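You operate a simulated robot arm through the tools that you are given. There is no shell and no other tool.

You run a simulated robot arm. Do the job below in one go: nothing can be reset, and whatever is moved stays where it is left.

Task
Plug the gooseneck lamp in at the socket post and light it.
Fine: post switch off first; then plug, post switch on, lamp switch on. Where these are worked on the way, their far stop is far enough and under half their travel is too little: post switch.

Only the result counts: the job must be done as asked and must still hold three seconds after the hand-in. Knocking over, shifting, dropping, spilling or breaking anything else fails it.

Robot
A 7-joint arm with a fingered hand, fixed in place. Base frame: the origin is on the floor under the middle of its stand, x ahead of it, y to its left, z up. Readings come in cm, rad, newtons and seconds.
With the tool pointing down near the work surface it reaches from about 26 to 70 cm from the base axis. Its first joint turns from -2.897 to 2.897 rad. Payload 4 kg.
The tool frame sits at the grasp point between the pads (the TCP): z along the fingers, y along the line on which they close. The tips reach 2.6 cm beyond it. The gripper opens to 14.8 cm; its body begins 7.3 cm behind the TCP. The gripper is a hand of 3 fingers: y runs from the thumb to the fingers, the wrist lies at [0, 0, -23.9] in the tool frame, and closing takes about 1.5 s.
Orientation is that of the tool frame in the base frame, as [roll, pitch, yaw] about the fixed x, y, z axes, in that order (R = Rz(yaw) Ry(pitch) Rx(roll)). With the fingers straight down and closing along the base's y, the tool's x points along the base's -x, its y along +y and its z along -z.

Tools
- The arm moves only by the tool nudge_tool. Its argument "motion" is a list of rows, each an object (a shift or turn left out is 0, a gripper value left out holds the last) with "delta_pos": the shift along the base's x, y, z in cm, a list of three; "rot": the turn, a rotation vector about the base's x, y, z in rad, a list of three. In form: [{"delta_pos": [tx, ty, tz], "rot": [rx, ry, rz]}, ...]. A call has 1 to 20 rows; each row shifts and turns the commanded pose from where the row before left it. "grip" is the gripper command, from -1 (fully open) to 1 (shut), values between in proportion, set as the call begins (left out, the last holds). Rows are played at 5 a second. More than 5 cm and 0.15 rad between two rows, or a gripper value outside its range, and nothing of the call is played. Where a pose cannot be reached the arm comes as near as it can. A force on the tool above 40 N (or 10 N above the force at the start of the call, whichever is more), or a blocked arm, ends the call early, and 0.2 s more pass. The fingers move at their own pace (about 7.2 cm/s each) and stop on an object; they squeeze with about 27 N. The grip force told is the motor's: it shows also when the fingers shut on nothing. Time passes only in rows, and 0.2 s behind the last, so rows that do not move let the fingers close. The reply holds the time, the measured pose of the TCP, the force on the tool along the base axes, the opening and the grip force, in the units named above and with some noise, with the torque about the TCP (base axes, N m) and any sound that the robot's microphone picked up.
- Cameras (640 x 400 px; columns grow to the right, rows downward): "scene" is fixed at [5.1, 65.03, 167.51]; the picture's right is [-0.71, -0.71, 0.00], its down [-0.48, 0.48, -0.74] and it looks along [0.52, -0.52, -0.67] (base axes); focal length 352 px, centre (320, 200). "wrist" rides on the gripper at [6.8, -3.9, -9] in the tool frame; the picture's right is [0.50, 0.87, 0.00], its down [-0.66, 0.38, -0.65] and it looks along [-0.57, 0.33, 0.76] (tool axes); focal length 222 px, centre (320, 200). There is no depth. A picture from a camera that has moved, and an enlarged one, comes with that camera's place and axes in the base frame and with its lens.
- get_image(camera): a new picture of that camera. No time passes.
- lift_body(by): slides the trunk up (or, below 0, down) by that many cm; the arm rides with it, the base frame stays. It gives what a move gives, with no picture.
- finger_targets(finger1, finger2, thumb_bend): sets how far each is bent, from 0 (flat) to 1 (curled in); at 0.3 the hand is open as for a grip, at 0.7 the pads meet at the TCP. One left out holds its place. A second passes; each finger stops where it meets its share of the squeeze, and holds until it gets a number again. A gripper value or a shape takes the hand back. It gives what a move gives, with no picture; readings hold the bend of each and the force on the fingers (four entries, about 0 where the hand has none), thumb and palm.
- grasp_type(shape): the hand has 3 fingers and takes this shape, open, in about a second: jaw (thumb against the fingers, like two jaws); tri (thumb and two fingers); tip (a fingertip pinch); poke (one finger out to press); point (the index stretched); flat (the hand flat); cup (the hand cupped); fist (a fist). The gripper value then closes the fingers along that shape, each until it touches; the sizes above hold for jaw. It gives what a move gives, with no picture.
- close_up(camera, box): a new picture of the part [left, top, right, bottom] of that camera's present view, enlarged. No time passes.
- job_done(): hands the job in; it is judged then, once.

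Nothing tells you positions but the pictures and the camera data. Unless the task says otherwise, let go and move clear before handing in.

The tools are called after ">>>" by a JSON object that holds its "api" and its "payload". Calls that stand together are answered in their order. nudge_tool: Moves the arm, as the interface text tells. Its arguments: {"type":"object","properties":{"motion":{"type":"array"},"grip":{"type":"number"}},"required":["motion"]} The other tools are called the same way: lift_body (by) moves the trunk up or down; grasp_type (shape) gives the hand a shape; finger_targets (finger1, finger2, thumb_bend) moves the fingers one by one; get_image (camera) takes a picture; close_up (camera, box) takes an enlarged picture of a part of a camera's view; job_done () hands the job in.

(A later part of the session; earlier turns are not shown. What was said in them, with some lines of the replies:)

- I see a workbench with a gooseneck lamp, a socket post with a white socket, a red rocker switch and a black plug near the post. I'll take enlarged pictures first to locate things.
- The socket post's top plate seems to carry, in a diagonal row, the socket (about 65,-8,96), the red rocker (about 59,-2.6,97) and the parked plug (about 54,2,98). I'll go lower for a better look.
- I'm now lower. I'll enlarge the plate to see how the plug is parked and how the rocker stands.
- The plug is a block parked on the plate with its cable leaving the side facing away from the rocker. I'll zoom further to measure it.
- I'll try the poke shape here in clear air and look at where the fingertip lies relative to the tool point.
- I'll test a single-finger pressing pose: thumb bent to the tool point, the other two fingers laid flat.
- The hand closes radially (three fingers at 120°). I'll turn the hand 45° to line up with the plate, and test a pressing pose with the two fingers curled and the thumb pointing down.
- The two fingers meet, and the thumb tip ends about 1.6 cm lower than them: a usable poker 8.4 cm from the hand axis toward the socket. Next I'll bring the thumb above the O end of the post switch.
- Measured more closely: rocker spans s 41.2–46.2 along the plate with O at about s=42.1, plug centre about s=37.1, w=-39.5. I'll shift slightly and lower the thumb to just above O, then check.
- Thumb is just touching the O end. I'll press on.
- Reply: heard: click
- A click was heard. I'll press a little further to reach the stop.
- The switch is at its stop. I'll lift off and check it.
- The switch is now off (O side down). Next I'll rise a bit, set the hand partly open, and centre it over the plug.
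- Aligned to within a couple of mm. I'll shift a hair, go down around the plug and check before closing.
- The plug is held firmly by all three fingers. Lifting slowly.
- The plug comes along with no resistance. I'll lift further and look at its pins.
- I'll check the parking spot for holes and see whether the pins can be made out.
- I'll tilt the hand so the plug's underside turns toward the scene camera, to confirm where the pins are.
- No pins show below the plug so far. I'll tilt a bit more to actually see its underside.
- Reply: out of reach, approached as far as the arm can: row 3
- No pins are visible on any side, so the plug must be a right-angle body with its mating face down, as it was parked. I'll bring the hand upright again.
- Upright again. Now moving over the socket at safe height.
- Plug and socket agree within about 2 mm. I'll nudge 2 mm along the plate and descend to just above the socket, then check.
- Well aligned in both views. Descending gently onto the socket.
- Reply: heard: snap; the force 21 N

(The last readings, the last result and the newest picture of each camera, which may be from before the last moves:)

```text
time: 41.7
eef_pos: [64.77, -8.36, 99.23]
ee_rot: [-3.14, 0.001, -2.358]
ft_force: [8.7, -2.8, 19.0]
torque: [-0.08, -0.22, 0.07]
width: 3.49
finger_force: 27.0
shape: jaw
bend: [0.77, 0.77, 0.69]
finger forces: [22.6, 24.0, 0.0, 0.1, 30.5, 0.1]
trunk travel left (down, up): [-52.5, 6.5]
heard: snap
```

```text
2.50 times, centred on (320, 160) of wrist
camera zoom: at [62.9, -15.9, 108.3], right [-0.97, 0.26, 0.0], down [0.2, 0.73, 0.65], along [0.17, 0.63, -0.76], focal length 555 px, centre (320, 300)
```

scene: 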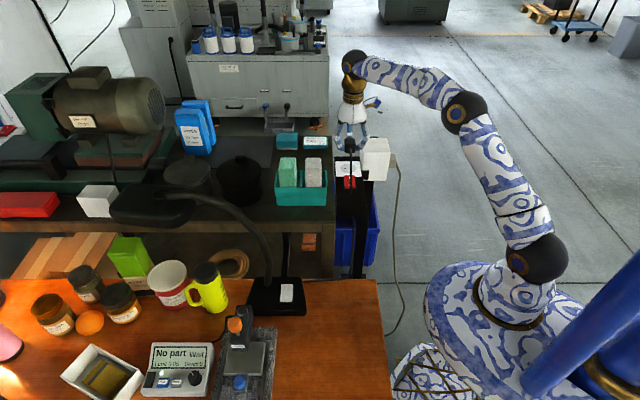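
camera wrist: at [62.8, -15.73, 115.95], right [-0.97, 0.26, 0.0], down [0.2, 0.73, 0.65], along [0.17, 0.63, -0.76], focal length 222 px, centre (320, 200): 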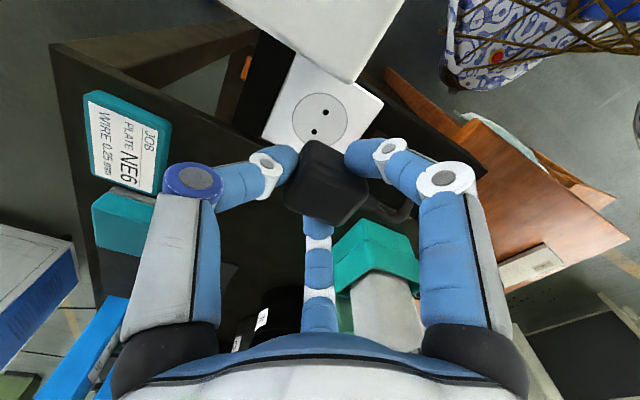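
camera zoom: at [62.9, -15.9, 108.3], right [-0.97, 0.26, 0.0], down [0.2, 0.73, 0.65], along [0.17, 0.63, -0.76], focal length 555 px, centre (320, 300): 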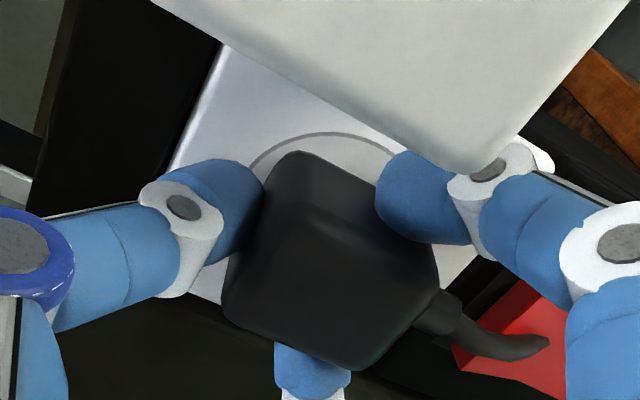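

A snap was heard at the socket. The cable looks different now, so I'll look at the whole scene.

>>> {"api": "get_image", "payload": {"camera": "scene"}}

>>> {"api": "close_up", "payload": {"camera": "scene", "box": [250, 140, 410, 320]}}

>>> {"api": "close_up", "payload": {"camera": "scene", "box": [335, 160, 365, 200]}}

>>> {"api": "get_image", "payload": {"camera": "wrist"}}

```text
taken
```

scene: 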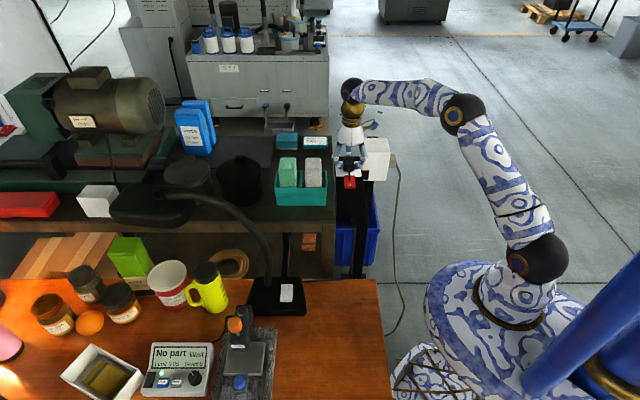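

```text
2.22 times, centred on (330, 230) of scene
camera zoom: at [5.1, 65.03, 167.51], right [-0.71, -0.71, 0.0], down [-0.48, 0.48, -0.74], along [0.52, -0.52, -0.67], focal length 783 px, centre (298, 133)
```

zoom: 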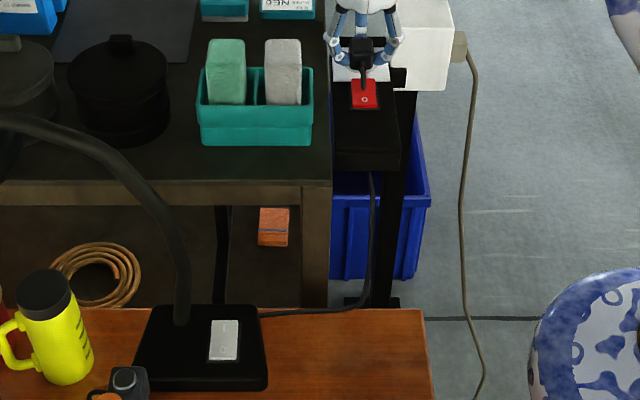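

```text
10.00 times, centred on (350, 180) of scene
camera zoom: at [5.1, 65.03, 167.51], right [-0.71, -0.71, 0.0], down [-0.48, 0.48, -0.74], along [0.52, -0.52, -0.67], focal length 3522 px, centre (20, 400)
```

zoom: 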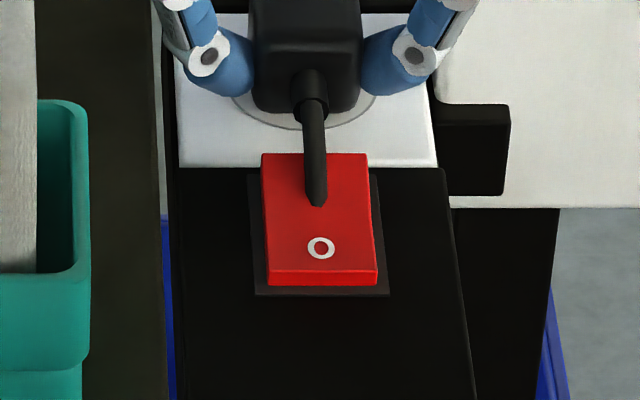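

```text
taken
camera wrist: at [62.9, -15.9, 108.3], right [-0.97, 0.26, 0.0], down [0.2, 0.73, 0.65], along [0.17, 0.63, -0.76], focal length 222 px, centre (320, 200)
```

wrist: 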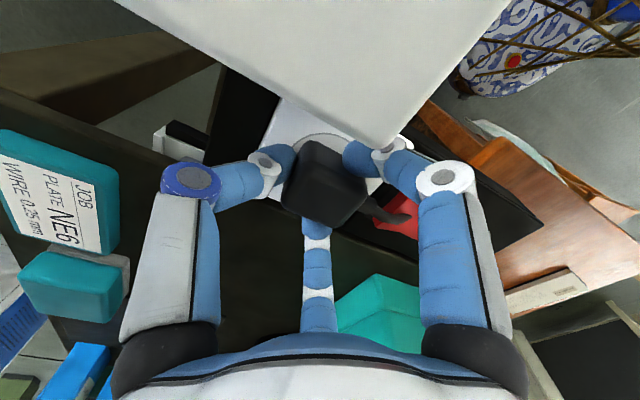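

The cable is just drawn through the plate; it re-emerges below, intact. The snap was the plug seating. I'll open slightly and rise straight up.

>>> {"api": "nudge_tool", "payload": {"motion": [{"delta_pos": [0, 0, 0.15]}, {}, {}, {}, {}], "grip": 0.27}}

>>> {"api": "close_up", "payload": {"camera": "scene", "box": [330, 145, 370, 185]}}

```text
time: 42.9
eef_pos: [64.79, -8.11, 99.3]
ee_rot: [3.14, -0.001, -2.358]
ft_force: [0.6, 0.1, -0.3]
torque: [0.02, 0.0, -0.01]
width: 5.36
finger_force: 0.0
shape: jaw
bend: [0.77, 0.77, 0.7]
finger forces: [0.0, 0.1, 0.1, 0.0, 0.0, 0.0]
trunk travel left (down, up): [-52.5, 6.5]
```

```text
10.00 times, centred on (350, 165) of scene
camera zoom: at [5.1, 65.03, 167.51], right [-0.71, -0.71, 0.0], down [-0.48, 0.48, -0.74], along [0.52, -0.52, -0.67], focal length 3522 px, centre (20, 550)
```

zoom: 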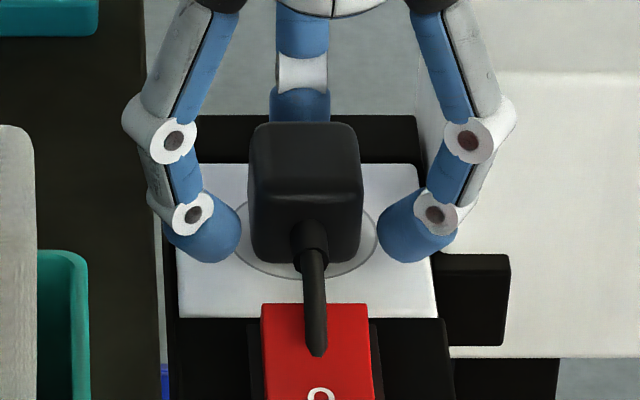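

>>> {"api": "nudge_tool", "payload": {"motion": [{"delta_pos": [0, 0, 1]}, {"delta_pos": [0, 0, 2]}, {"delta_pos": [0, 0, 3]}, {"delta_pos": [0, 0, 3]}, {"delta_pos": [0, 0, 3]}, {}]}}

>>> {"api": "close_up", "payload": {"camera": "scene", "box": [330, 140, 380, 190]}}

>>> {"api": "get_image", "payload": {"camera": "wrist"}}

```text
time: 44.3
eef_pos: [64.95, -8.28, 111.17]
ee_rot: [3.138, -0.001, -2.355]
ft_force: [-0.2, -0.6, -0.4]
torque: [-0.03, 0.01, 0.0]
width: 5.37
finger_force: 0.1
shape: jaw
bend: [0.77, 0.77, 0.7]
finger forces: [0.1, 0.1, 0.0, 0.0, 0.0, 0.0]
trunk travel left (down, up): [-52.5, 6.5]
```

```text
8.00 times, centred on (355, 165) of scene
camera zoom: at [5.1, 65.03, 167.51], right [-0.71, -0.71, 0.0], down [-0.48, 0.48, -0.74], along [0.52, -0.52, -0.67], focal length 2817 px, centre (40, 480)
```

zoom: 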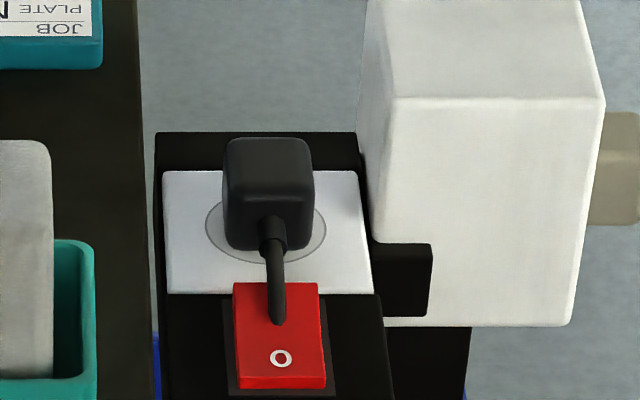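

```text
taken
camera wrist: at [62.91, -15.98, 120.29], right [-0.97, 0.26, 0.0], down [0.2, 0.73, 0.65], along [0.17, 0.63, -0.76], focal length 222 px, centre (320, 200)
```

wrist: 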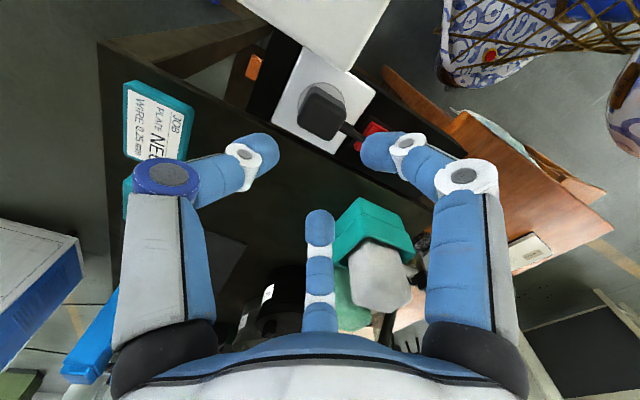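

The plug sits in the socket. Next I'll go back along the plate, make the thumb poker again, and press I on the post switch.

>>> {"api": "nudge_tool", "payload": {"motion": [{"delta_pos": [-2.67, 2.715, 0]}, {"delta_pos": [-2.67, 2.715, 0]}, {"delta_pos": [-2.67, 2.715, 0]}, {"delta_pos": [-2.67, 2.715, 0]}, {}]}}

>>> {"api": "finger_targets", "payload": {"finger1": 1.0, "finger2": 1.0, "thumb_bend": 0.3}}

>>> {"api": "get_image", "payload": {"camera": "wrist"}}

```text
time: 45.5
eef_pos: [54.18, 2.59, 111.21]
ee_rot: [3.139, -0.001, -2.357]
ft_force: [1.2, -0.1, -0.8]
torque: [-0.02, -0.03, -0.01]
width: 5.38
finger_force: 0.0
shape: jaw
bend: [0.77, 0.77, 0.7]
finger forces: [0.0, 0.2, 0.1, 0.0, 0.0, 0.1]
trunk travel left (down, up): [-52.5, 6.5]
```

```text
time: 46.5
eef_pos: [54.12, 2.5, 111.13]
ee_rot: [3.14, -0.002, -2.356]
ft_force: [0.2, -0.5, 0.4]
torque: [-0.01, 0.0, -0.02]
width: 6.64
finger_force: 0.1
shape: fingers
bend: [0.92, 0.92, 0.3]
finger forces: [0.0, 0.1, 0.0, 0.0, 0.0, 0.0]
trunk travel left (down, up): [-52.5, 6.5]
```

```text
taken
camera wrist: at [52.19, -5.07, 120.24], right [-0.97, 0.26, 0.0], down [0.2, 0.73, 0.65], along [0.17, 0.63, -0.76], focal length 222 px, centre (320, 200)
```

wrist: 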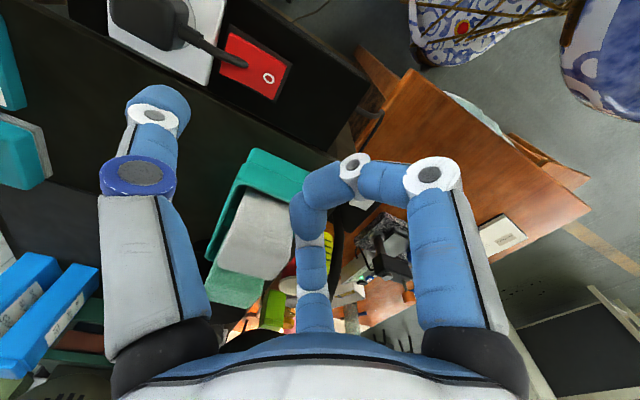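

>>> {"api": "nudge_tool", "payload": {"motion": [{"delta_pos": [0, 0, -3]}, {"delta_pos": [0, 0, -3]}, {"delta_pos": [0, 0, -2.5]}, {"delta_pos": [0, 0, -1.2]}, {}]}}

>>> {"api": "close_up", "payload": {"camera": "wrist", "box": [80, 0, 400, 200]}}

>>> {"api": "close_up", "payload": {"camera": "scene", "box": [320, 135, 380, 195]}}

```text
time: 47.7
eef_pos: [54.09, 2.43, 101.53]
ee_rot: [3.141, -0.002, -2.357]
ft_force: [-0.2, -0.2, 0.0]
torque: [-0.04, 0.0, -0.01]
width: 6.67
finger_force: 0.1
shape: fingers
bend: [0.93, 0.93, 0.3]
finger forces: [0.0, 0.0, 0.0, 0.0, 0.1, 0.0]
trunk travel left (down, up): [-52.5, 6.5]
```

```text
2.00 times, centred on (240, 100) of wrist
camera zoom: at [52.16, -5.12, 110.54], right [-0.97, 0.26, 0.0], down [0.2, 0.73, 0.65], along [0.17, 0.63, -0.76], focal length 444 px, centre (480, 400)
```

zoom: 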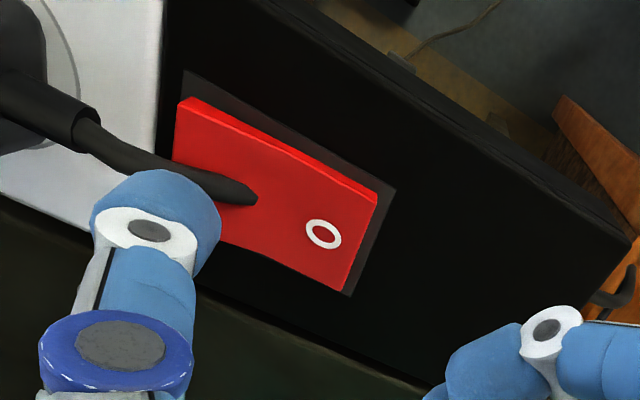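

```text
6.67 times, centred on (350, 165) of scene
camera zoom: at [5.1, 65.03, 167.51], right [-0.71, -0.71, 0.0], down [-0.48, 0.48, -0.74], along [0.52, -0.52, -0.67], focal length 2348 px, centre (120, 433)
```

zoom: 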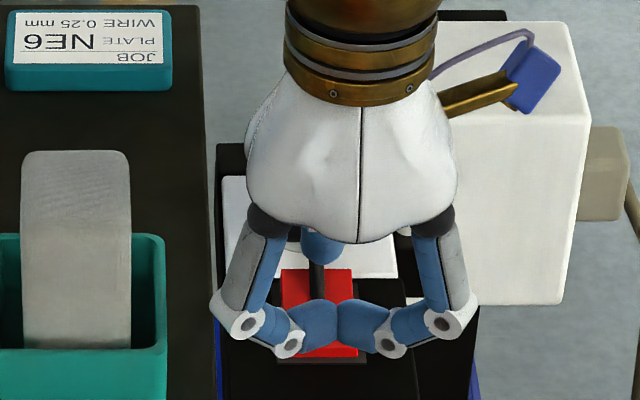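

>>> {"api": "nudge_tool", "payload": {"motion": [{"delta_pos": [0, 0, -0.6]}, {"delta_pos": [0, 0, -0.5]}, {"delta_pos": [0, 0, -0.3]}, {"delta_pos": [0, 0, -0.3]}, {}]}}

>>> {"api": "close_up", "payload": {"camera": "wrist", "box": [80, 0, 400, 200]}}

```text
time: 48.9
eef_pos: [54.16, 2.55, 99.91]
ee_rot: [3.139, -0.003, -2.358]
ft_force: [0.0, -0.5, 0.7]
torque: [0.01, -0.04, 0.05]
width: 6.67
finger_force: 0.3
shape: fingers
bend: [0.93, 0.93, 0.3]
finger forces: [0.1, 0.0, 0.1, 0.0, 0.1, 0.0]
trunk travel left (down, up): [-52.5, 6.5]
```

```text
2.00 times, centred on (240, 100) of wrist
camera zoom: at [52.21, -5.04, 108.87], right [-0.97, 0.26, 0.0], down [0.2, 0.73, 0.65], along [0.17, 0.63, -0.76], focal length 444 px, centre (480, 400)
```

zoom: 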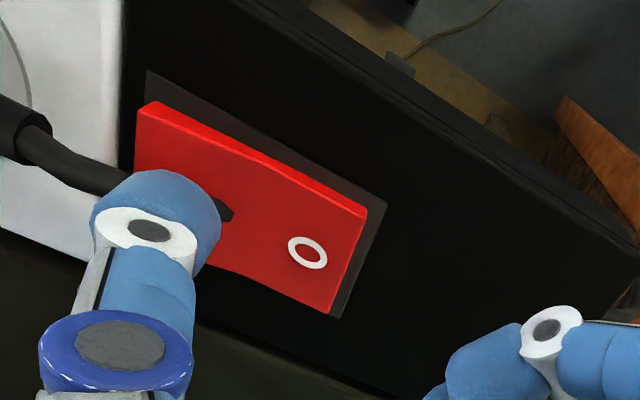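

>>> {"api": "nudge_tool", "payload": {"motion": [{"delta_pos": [0, 0, -0.2]}, {"delta_pos": [0, 0, -0.2]}, {"delta_pos": [0, 0, -0.2]}, {"delta_pos": [0, 0, -0.1]}, {}]}}

```text
time: 50.1
eef_pos: [54.05, 2.51, 99.21]
ee_rot: [-3.14, 0.001, -2.355]
ft_force: [-1.4, 1.1, 9.3]
torque: [-0.52, -0.49, 0.06]
width: 6.8
finger_force: 3.9
shape: fingers
bend: [0.93, 0.93, 0.29]
finger forces: [0.0, 0.1, 0.0, 0.0, 8.5, 0.0]
trunk travel left (down, up): [-52.5, 6.5]
heard: click
```

>>> {"api": "nudge_tool", "payload": {"motion": [{"delta_pos": [0, 0, -0.1]}, {}]}}

>>> {"api": "nudge_tool", "payload": {"motion": [{"delta_pos": [0, 0, 0.5]}, {"delta_pos": [0, 0, 1.5]}, {"delta_pos": [0, 0, 3]}, {"delta_pos": [0, 0, 4]}, {"delta_pos": [0, 0, 4]}, {}]}}

>>> {"api": "close_up", "payload": {"camera": "wrist", "box": [80, 0, 400, 200]}}

>>> {"api": "close_up", "payload": {"camera": "scene", "box": [325, 145, 375, 195]}}

>>> {"api": "get_image", "payload": {"camera": "scene"}}

```text
time: 50.7
eef_pos: [54.09, 2.61, 99.22]
ee_rot: [-3.141, -0.001, -2.356]
ft_force: [-0.9, 3.0, 13.9]
torque: [-0.76, -0.79, 0.06]
width: 6.88
finger_force: 6.6
shape: fingers
bend: [0.93, 0.93, 0.29]
finger forces: [0.1, 0.1, 0.0, 0.0, 13.1, 0.0]
trunk travel left (down, up): [-52.5, 6.5]
```

```text
time: 52.1
eef_pos: [54.32, 2.68, 112.02]
ee_rot: [3.14, -0.002, -2.359]
ft_force: [0.5, -0.1, -0.9]
torque: [-0.01, 0.02, 0.0]
width: 6.69
finger_force: 0.0
shape: fingers
bend: [0.93, 0.93, 0.3]
finger forces: [0.0, 0.0, 0.0, 0.0, 0.0, 0.1]
trunk travel left (down, up): [-52.5, 6.5]
```

```text
2.00 times, centred on (240, 100) of wrist
camera zoom: at [52.29, -5.0, 121.09], right [-0.97, 0.26, 0.0], down [0.2, 0.73, 0.65], along [0.17, 0.63, -0.76], focal length 444 px, centre (480, 400)
```

zoom: 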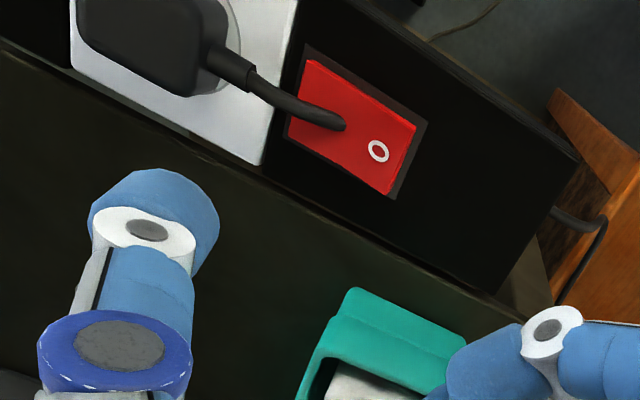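

```text
8.00 times, centred on (350, 170) of scene
camera zoom: at [5.1, 65.03, 167.51], right [-0.71, -0.71, 0.0], down [-0.48, 0.48, -0.74], along [0.52, -0.52, -0.67], focal length 2817 px, centre (80, 440)
```

zoom: 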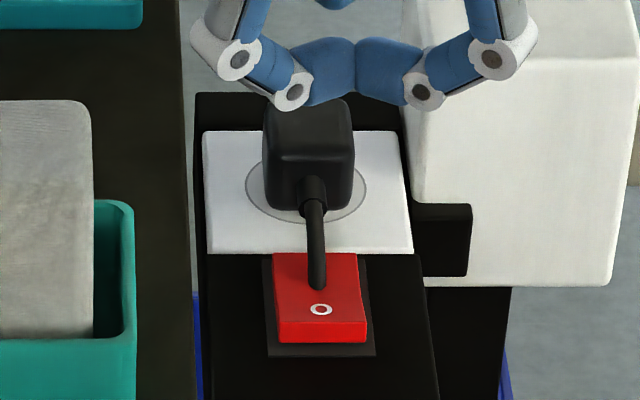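

```text
taken
```

scene: 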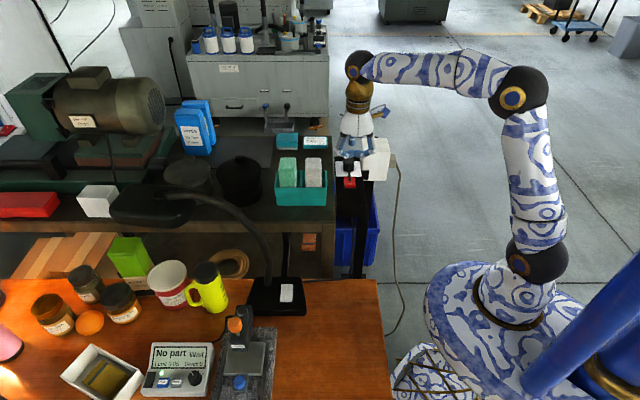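

The post switch is on again (O end raised, click heard). Next is the lamp's own switch on its base at roughly (52,31.5,80). I'll move above it, keeping clear of the lamp neck.

>>> {"api": "nudge_tool", "payload": {"motion": [{"delta_pos": [-0.82, 3.78, 0]}, {"delta_pos": [-0.82, 3.78, 0]}, {"delta_pos": [-0.82, 3.78, 0]}, {"delta_pos": [-0.82, 3.78, 0]}, {"delta_pos": [-0.82, 3.78, 0]}, {"delta_pos": [-0.82, 3.78, 0]}, {"delta_pos": [-0.82, 3.78, 0]}, {"delta_pos": [-0.82, 3.78, 0]}, {"delta_pos": [-0.82, 3.78, 0]}, {}]}}

>>> {"api": "get_image", "payload": {"camera": "wrist"}}

>>> {"api": "get_image", "payload": {"camera": "scene"}}

```text
time: 54.3
eef_pos: [46.86, 36.65, 111.88]
ee_rot: [3.14, -0.003, -2.358]
ft_force: [-1.2, 0.6, -0.3]
torque: [0.01, 0.0, 0.0]
width: 6.73
finger_force: 0.0
shape: fingers
bend: [0.94, 0.94, 0.3]
finger forces: [0.0, 0.0, 0.0, 0.0, 0.0, 0.0]
trunk travel left (down, up): [-52.5, 6.5]
```

```text
taken
camera wrist: at [44.91, 29.03, 120.98], right [-0.97, 0.26, 0.0], down [0.2, 0.73, 0.65], along [0.17, 0.63, -0.76], focal length 222 px, centre (320, 200)
```

wrist: 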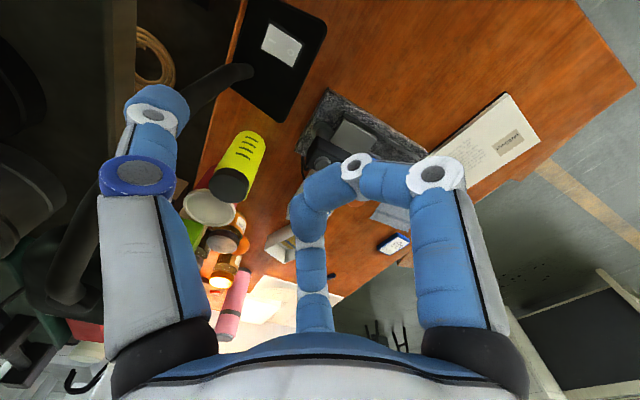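

```text
taken
```

scene: 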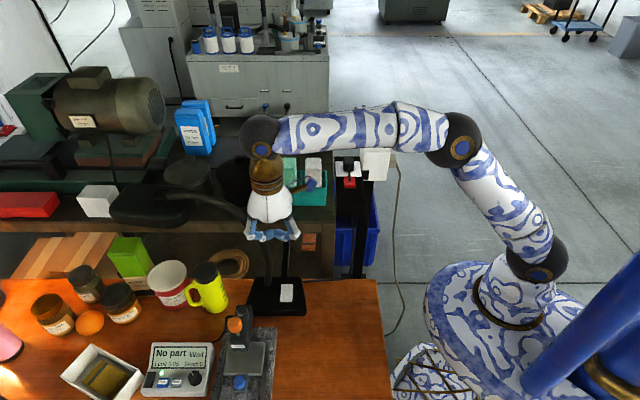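

>>> {"api": "close_up", "payload": {"camera": "wrist", "box": [180, 0, 340, 130]}}

>>> {"api": "close_up", "payload": {"camera": "wrist", "box": [255, 15, 315, 75]}}

>>> {"api": "close_up", "payload": {"camera": "scene", "box": [270, 275, 310, 315]}}

```text
3.08 times, centred on (260, 65) of wrist
camera zoom: at [44.91, 29.03, 120.98], right [-0.97, 0.26, 0.0], down [0.2, 0.73, 0.65], along [0.17, 0.63, -0.76], focal length 684 px, centre (505, 615)
```

zoom: 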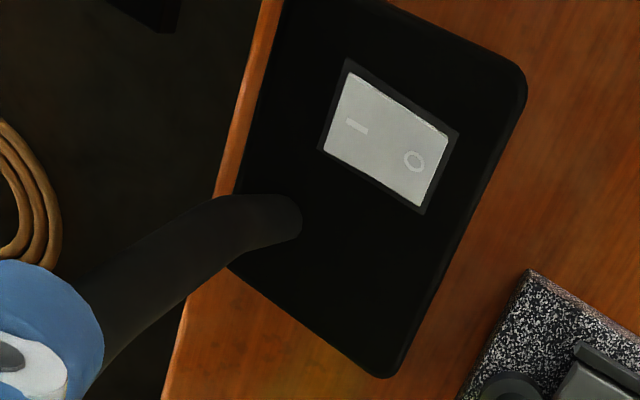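

```text
6.67 times, centred on (285, 45) of wrist
camera zoom: at [44.91, 29.03, 120.98], right [-0.97, 0.26, 0.0], down [0.2, 0.73, 0.65], along [0.17, 0.63, -0.76], focal length 1481 px, centre (553, 1233)
```

zoom: 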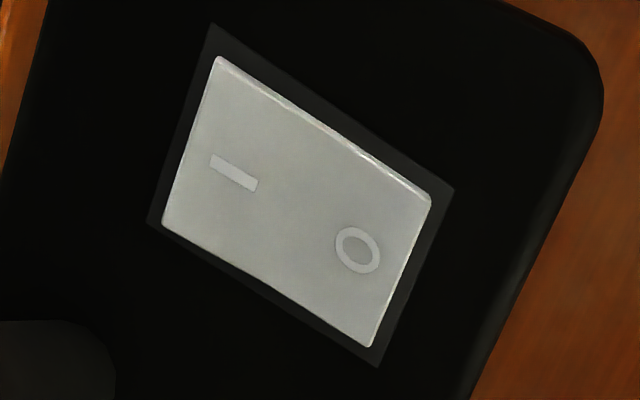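

```text
10.00 times, centred on (290, 295) of scene
camera zoom: at [5.1, 65.03, 167.51], right [-0.71, -0.71, 0.0], down [-0.48, 0.48, -0.74], along [0.52, -0.52, -0.67], focal length 3522 px, centre (620, -750)
```

zoom: 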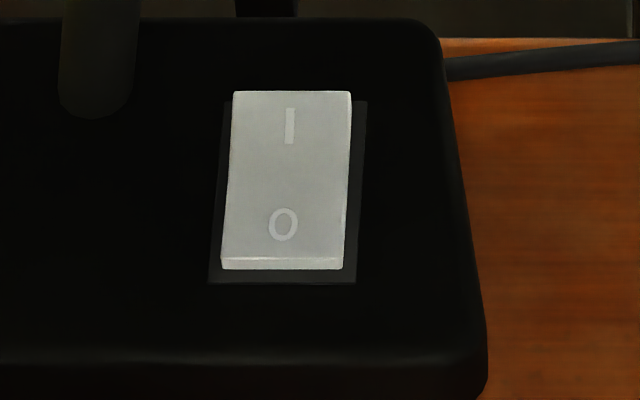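

The lamp switch is off (I end raised), at s 11.5–16.6, w≈-59. I'll descend toward it in stages.

>>> {"api": "nudge_tool", "payload": {"motion": [{"delta_pos": [-0.3, 0.23, -3]}, {"delta_pos": [0, 0, -3]}, {"delta_pos": [0, 0, -3]}, {"delta_pos": [0, 0, -3]}, {"delta_pos": [0, 0, -3]}, {}]}}

>>> {"api": "get_image", "payload": {"camera": "wrist"}}

>>> {"api": "get_image", "payload": {"camera": "scene"}}

```text
time: 55.7
eef_pos: [46.69, 36.77, 96.98]
ee_rot: [3.141, -0.001, -2.355]
ft_force: [-0.5, 1.1, -0.3]
torque: [0.01, 0.04, 0.04]
width: 6.88
finger_force: 0.0
shape: fingers
bend: [0.96, 0.96, 0.3]
finger forces: [0.0, 0.1, 0.0, 0.0, 0.1, 0.0]
trunk travel left (down, up): [-52.5, 6.5]
```

```text
taken
camera wrist: at [44.59, 29.23, 106.0], right [-0.97, 0.26, 0.0], down [0.2, 0.73, 0.65], along [0.17, 0.63, -0.76], focal length 222 px, centre (320, 200)
```

wrist: 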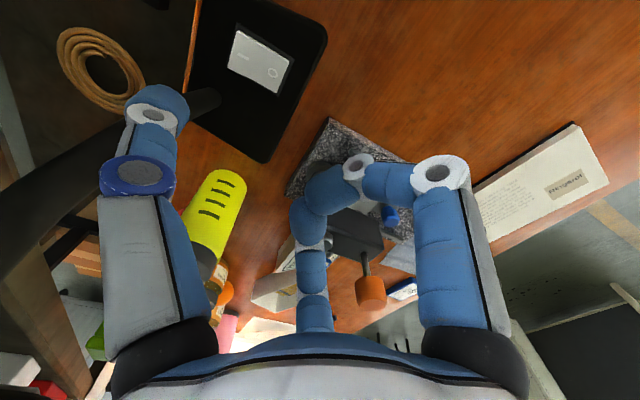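

```text
taken
```

scene: 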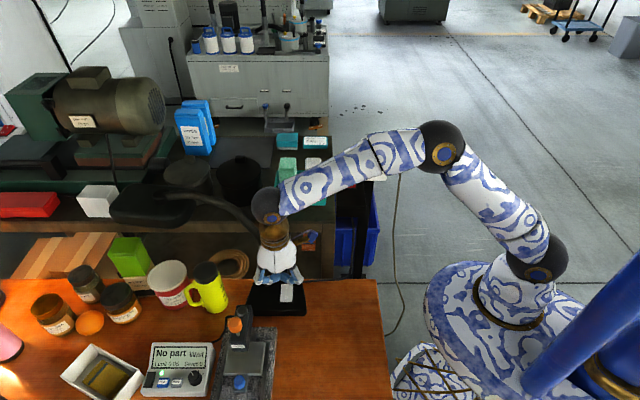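

To keep the curled fingers well clear of the gauge stand, I'll swing the hand 30° so it approaches the switch from the open side of the table.

>>> {"api": "nudge_tool", "payload": {"motion": [{"delta_pos": [-1.21, -1.91, 0]}, {"delta_pos": [-1.21, -1.91, 0]}, {"rot": [0, 0, 0.1309]}, {"rot": [0, 0, 0.1309]}, {"rot": [0, 0, 0.1309]}, {"rot": [0, 0, 0.1309]}, {}]}}

>>> {"api": "get_image", "payload": {"camera": "wrist"}}

>>> {"api": "close_up", "payload": {"camera": "scene", "box": [210, 200, 370, 330]}}

```text
time: 57.3
eef_pos: [44.11, 33.0, 96.91]
ee_rot: [3.14, -0.002, -1.833]
ft_force: [-0.3, 0.1, -0.4]
torque: [-0.01, 0.0, 0.01]
width: 6.85
finger_force: 0.0
shape: fingers
bend: [0.96, 0.96, 0.3]
finger forces: [0.0, 0.0, 0.1, 0.0, 0.0, 0.1]
trunk travel left (down, up): [-52.5, 6.5]
```

```text
taken
camera wrist: at [46.19, 25.43, 106.01], right [-0.97, -0.26, 0.0], down [-0.2, 0.73, 0.65], along [-0.17, 0.63, -0.76], focal length 222 px, centre (320, 200)
```

wrist: 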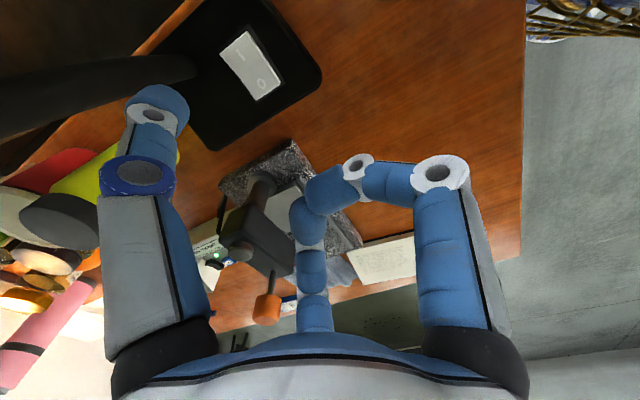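

```text
3.08 times, centred on (290, 265) of scene
camera zoom: at [5.1, 65.03, 167.51], right [-0.71, -0.71, 0.0], down [-0.48, 0.48, -0.74], along [0.52, -0.52, -0.67], focal length 1084 px, centre (412, 0)
```

zoom: 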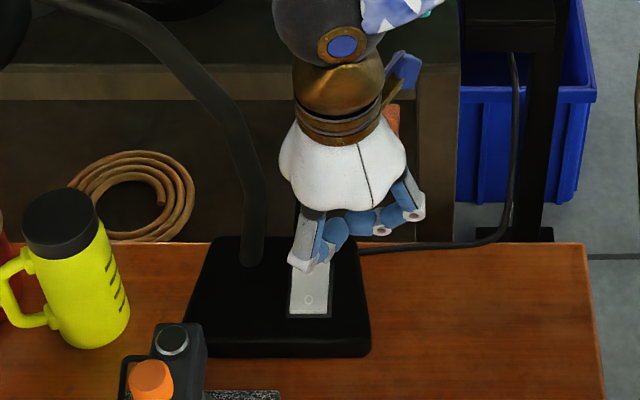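

>>> {"api": "nudge_tool", "payload": {"motion": [{"delta_pos": [0.19, -0.04, -3]}, {"delta_pos": [0, 0, -3]}, {"delta_pos": [0, 0, -3]}, {"delta_pos": [0, 0, -1.5]}, {}]}}

>>> {"api": "get_image", "payload": {"camera": "wrist"}}

>>> {"api": "close_up", "payload": {"camera": "scene", "box": [250, 240, 330, 320]}}

```text
time: 58.5
eef_pos: [44.34, 33.0, 86.41]
ee_rot: [3.138, -0.002, -1.831]
ft_force: [-0.1, 0.6, -0.3]
torque: [-0.02, 0.02, 0.0]
width: 6.89
finger_force: 0.1
shape: fingers
bend: [0.96, 0.96, 0.3]
finger forces: [0.1, 0.1, 0.0, 0.0, 0.0, 0.0]
trunk travel left (down, up): [-52.5, 6.5]
```

```text
taken
camera wrist: at [46.38, 25.38, 95.54], right [-0.97, -0.26, 0.0], down [-0.19, 0.73, 0.65], along [-0.17, 0.63, -0.76], focal length 222 px, centre (320, 200)
```

wrist: 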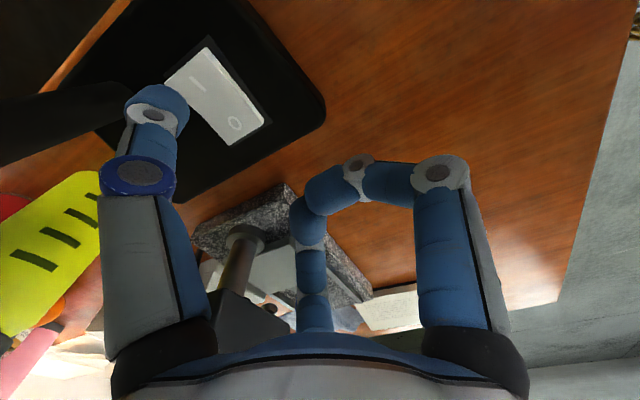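

```text
5.00 times, centred on (290, 280) of scene
camera zoom: at [5.1, 65.03, 167.51], right [-0.71, -0.71, 0.0], down [-0.48, 0.48, -0.74], along [0.52, -0.52, -0.67], focal length 1761 px, centre (470, -200)
```

zoom: 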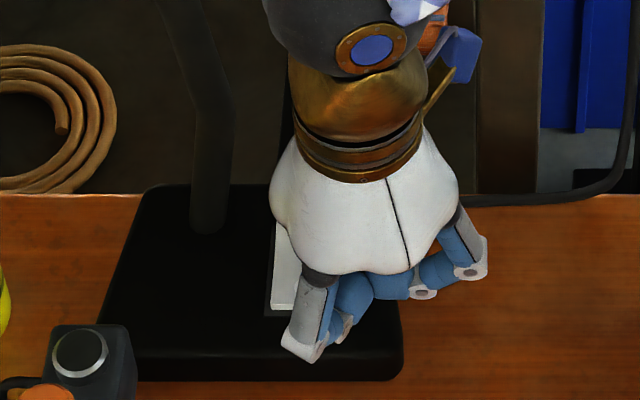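

Thumb tip is lined up with the I mark (within about 2 mm). Lowering to contact.

>>> {"api": "nudge_tool", "payload": {"motion": [{"delta_pos": [0, 0, -0.8]}, {"delta_pos": [0, 0, -0.7]}, {"delta_pos": [0, 0, -0.5]}, {"delta_pos": [0, 0, -0.3]}, {}]}}

>>> {"api": "close_up", "payload": {"camera": "wrist", "box": [80, 0, 400, 200]}}

```text
time: 59.7
eef_pos: [44.3, 33.08, 84.19]
ee_rot: [3.14, -0.001, -1.835]
ft_force: [0.2, -0.5, -0.1]
torque: [-0.01, 0.01, -0.03]
width: 6.87
finger_force: 0.0
shape: fingers
bend: [0.96, 0.96, 0.3]
finger forces: [0.1, 0.0, 0.0, 0.1, 0.0, 0.0]
trunk travel left (down, up): [-52.5, 6.5]
```

```text
2.00 times, centred on (240, 100) of wrist
camera zoom: at [46.35, 25.36, 93.24], right [-0.97, -0.26, 0.0], down [-0.19, 0.73, 0.65], along [-0.17, 0.63, -0.76], focal length 444 px, centre (480, 400)
```

zoom: 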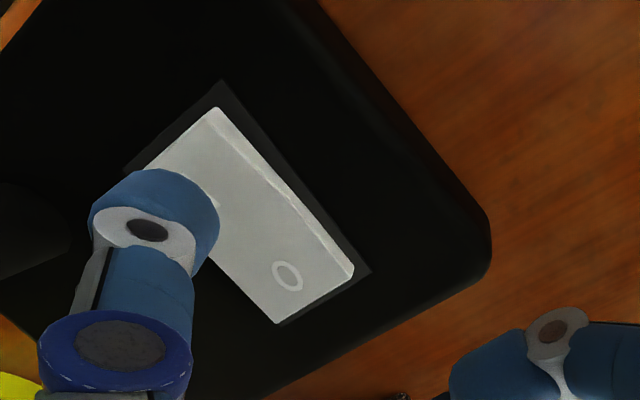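

>>> {"api": "nudge_tool", "payload": {"motion": [{"delta_pos": [0, 0, -0.25]}, {"delta_pos": [0, 0, -0.25]}, {"delta_pos": [0, 0, -0.2]}, {}]}}

```text
time: 60.7
eef_pos: [44.34, 33.06, 83.47]
ee_rot: [3.141, -0.003, -1.831]
ft_force: [0.2, 0.0, -0.4]
torque: [0.01, 0.0, -0.01]
width: 6.93
finger_force: 0.0
shape: fingers
bend: [0.96, 0.96, 0.3]
finger forces: [0.0, 0.0, 0.0, 0.1, 0.0, 0.0]
trunk travel left (down, up): [-52.5, 6.5]
```

>>> {"api": "nudge_tool", "payload": {"motion": [{"delta_pos": [0, 0, -0.2]}, {"delta_pos": [0, 0, -0.2]}, {}]}}

>>> {"api": "close_up", "payload": {"camera": "wrist", "box": [80, 0, 400, 200]}}

```text
time: 61.5
eef_pos: [44.23, 32.93, 83.08]
ee_rot: [3.14, -0.002, -1.833]
ft_force: [-0.1, 0.2, 0.9]
torque: [-0.03, -0.07, 0.02]
width: 6.87
finger_force: 0.9
shape: fingers
bend: [0.96, 0.96, 0.3]
finger forces: [0.0, 0.0, 0.0, 0.0, 1.0, 0.0]
trunk travel left (down, up): [-52.5, 6.5]
```

```text
2.00 times, centred on (240, 100) of wrist
camera zoom: at [46.33, 25.36, 92.17], right [-0.97, -0.26, 0.0], down [-0.19, 0.73, 0.65], along [-0.17, 0.63, -0.76], focal length 444 px, centre (480, 400)
```

zoom: 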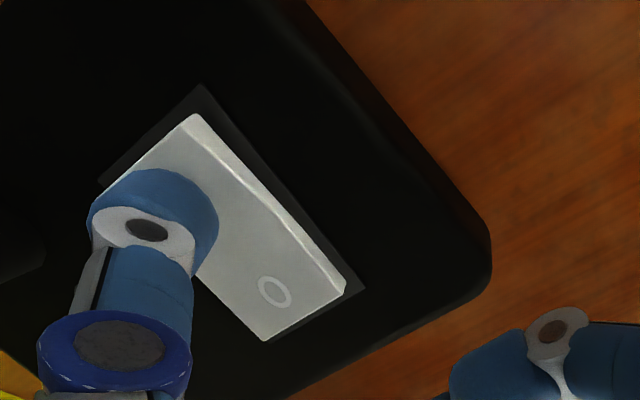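

Contact with the I end. Pressing on to the click.

>>> {"api": "nudge_tool", "payload": {"motion": [{"delta_pos": [0, 0, -0.2]}, {"delta_pos": [0, 0, -0.2]}, {"delta_pos": [0, 0, -0.1]}, {}]}}

```text
time: 62.5
eef_pos: [44.37, 32.79, 82.59]
ee_rot: [3.141, -0.002, -1.833]
ft_force: [-1.6, 0.1, 7.5]
torque: [-0.15, -0.52, -0.01]
width: 6.99
finger_force: 2.6
shape: fingers
bend: [0.96, 0.96, 0.29]
finger forces: [0.1, 0.0, 0.0, 0.1, 6.3, 0.1]
trunk travel left (down, up): [-52.5, 6.5]
heard: click
```

>>> {"api": "nudge_tool", "payload": {"motion": [{"delta_pos": [0, 0, -0.1]}, {}]}}

>>> {"api": "nudge_tool", "payload": {"motion": [{"delta_pos": [0, 0, 0.5]}, {"delta_pos": [0, 0, 1.5]}, {"delta_pos": [0, 0, 3]}, {"delta_pos": [0, 0, 4]}, {"delta_pos": [0, 0, 4]}, {"delta_pos": [0, 0, 4]}, {}]}}

>>> {"api": "get_image", "payload": {"camera": "scene"}}

>>> {"api": "get_image", "payload": {"camera": "wrist"}}

```text
time: 63.1
eef_pos: [44.2, 32.91, 82.67]
ee_rot: [3.141, 0.0, -1.832]
ft_force: [-3.0, -0.1, 12.1]
torque: [-0.2, -0.91, 0.0]
width: 7.03
finger_force: 5.6
shape: fingers
bend: [0.96, 0.96, 0.29]
finger forces: [0.0, 0.0, 0.0, 0.0, 11.4, 0.0]
trunk travel left (down, up): [-52.5, 6.5]
```

```text
time: 64.7
eef_pos: [44.49, 32.98, 99.68]
ee_rot: [3.14, -0.003, -1.833]
ft_force: [0.0, 0.0, -0.6]
torque: [0.03, -0.02, 0.02]
width: 6.91
finger_force: 0.0
shape: fingers
bend: [0.97, 0.96, 0.3]
finger forces: [0.0, 0.1, 0.0, 0.0, 0.0, 0.0]
trunk travel left (down, up): [-52.5, 6.5]
```

```text
taken
```

scene: 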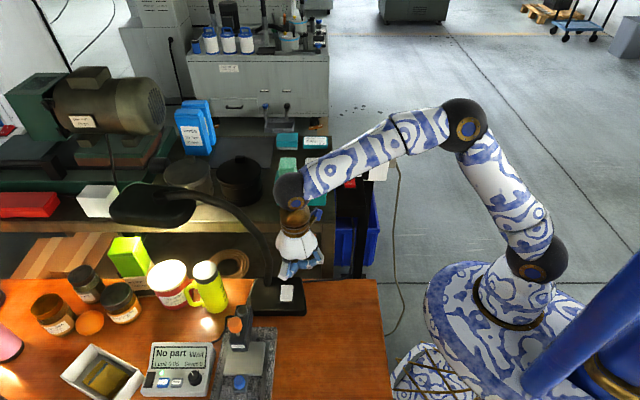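

```text
taken
camera wrist: at [46.41, 25.31, 108.69], right [-0.97, -0.26, 0.0], down [-0.19, 0.73, 0.65], along [-0.17, 0.63, -0.76], focal length 222 px, centre (320, 200)
```

wrist: 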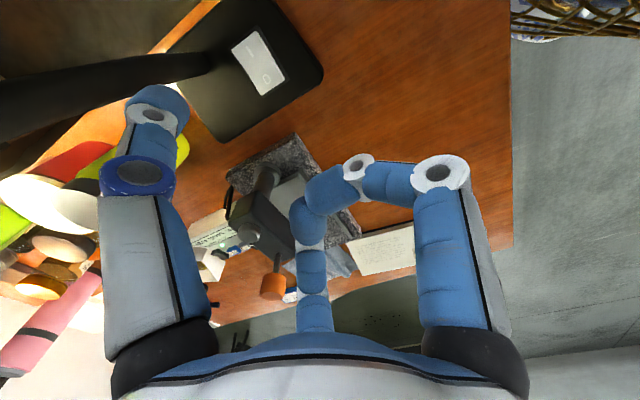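

The lamp is lit: the area under its head is bright. I'll move the arm up and clear, then check everything once more.

>>> {"api": "nudge_tool", "payload": {"motion": [{"delta_pos": [0, 0, 4]}, {"delta_pos": [0, 0, 4]}, {"delta_pos": [0, 0, 4]}, {"delta_pos": [0, 0, 4]}, {"delta_pos": [-1, -4, 0]}, {"delta_pos": [-1, -4, 0]}, {"delta_pos": [-1, -4, 0]}, {"delta_pos": [-1, -4, 0]}, {"delta_pos": [-1, -4, 0]}, {"delta_pos": [0, -4, 0]}, {"delta_pos": [0, -4, 0]}, {}]}}

>>> {"api": "get_image", "payload": {"camera": "scene"}}

>>> {"api": "close_up", "payload": {"camera": "scene", "box": [325, 140, 385, 200]}}

>>> {"api": "close_up", "payload": {"camera": "scene", "box": [240, 260, 320, 325]}}

```text
time: 67.3
eef_pos: [39.3, 4.97, 115.51]
ee_rot: [3.14, 0.0, -1.831]
ft_force: [-0.5, 0.0, 0.3]
torque: [-0.03, -0.02, 0.02]
width: 6.92
finger_force: 0.1
shape: fingers
bend: [0.97, 0.96, 0.3]
finger forces: [0.0, 0.0, 0.1, 0.0, 0.0, 0.0]
trunk travel left (down, up): [-52.5, 6.5]
```

```text
taken
```

scene: 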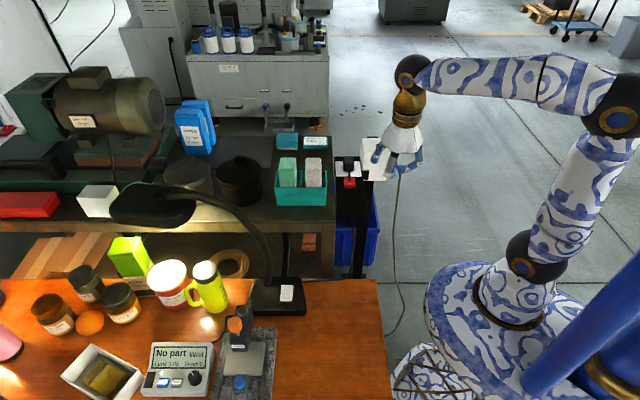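

```text
6.67 times, centred on (355, 170) of scene
camera zoom: at [5.1, 65.03, 167.51], right [-0.71, -0.71, 0.0], down [-0.48, 0.48, -0.74], along [0.52, -0.52, -0.67], focal length 2348 px, centre (87, 400)
```

zoom: 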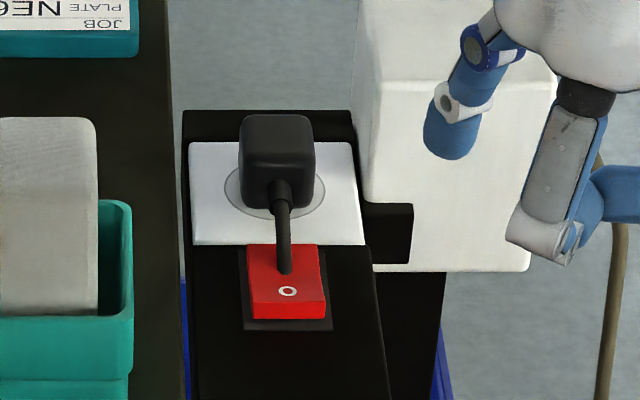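

```text
6.15 times, centred on (280, 292) of scene
camera zoom: at [5.1, 65.03, 167.51], right [-0.71, -0.71, 0.0], down [-0.48, 0.48, -0.74], along [0.52, -0.52, -0.67], focal length 2167 px, centre (566, -369)
```

zoom: 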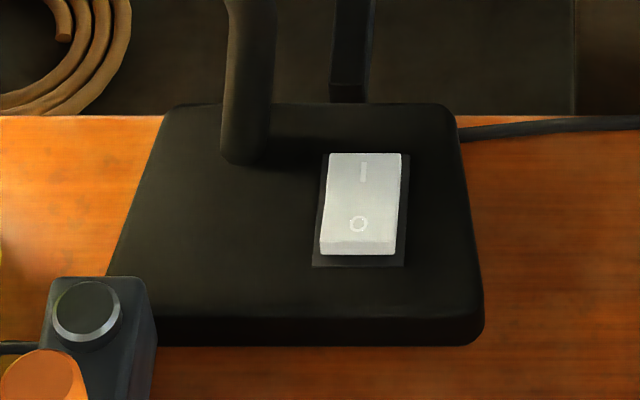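

The plug is seated in the socket and both switches are on. The lamp is lit, nothing else has moved, and the hand is empty and clear, so I'm handing in.

>>> {"api": "job_done", "payload": {}}

```text
The job is handed in.
```

The gooseneck lamp is plugged in at the socket post and lit, and I've handed the job in. I don't have the judge's result.

- **Order:** I turned the post switch off first and pressed it to its stop. Then I seated the plug, turned the post switch back on, and turned the lamp switch on.
- **Signs it worked:** I heard a snap when the plug went in and a click at each switch press. The last scene picture shows the area under the lamp head bright, with the plug in the socket.
- **Plug pins:** I couldn't see pins on any face of the plug, so I put it in with the same face down as it had been parked. The snap and the lit lamp suggest that was right.
- **Surroundings:** the later pictures show nothing else moved. The hand was empty and clear of everything when I handed in.
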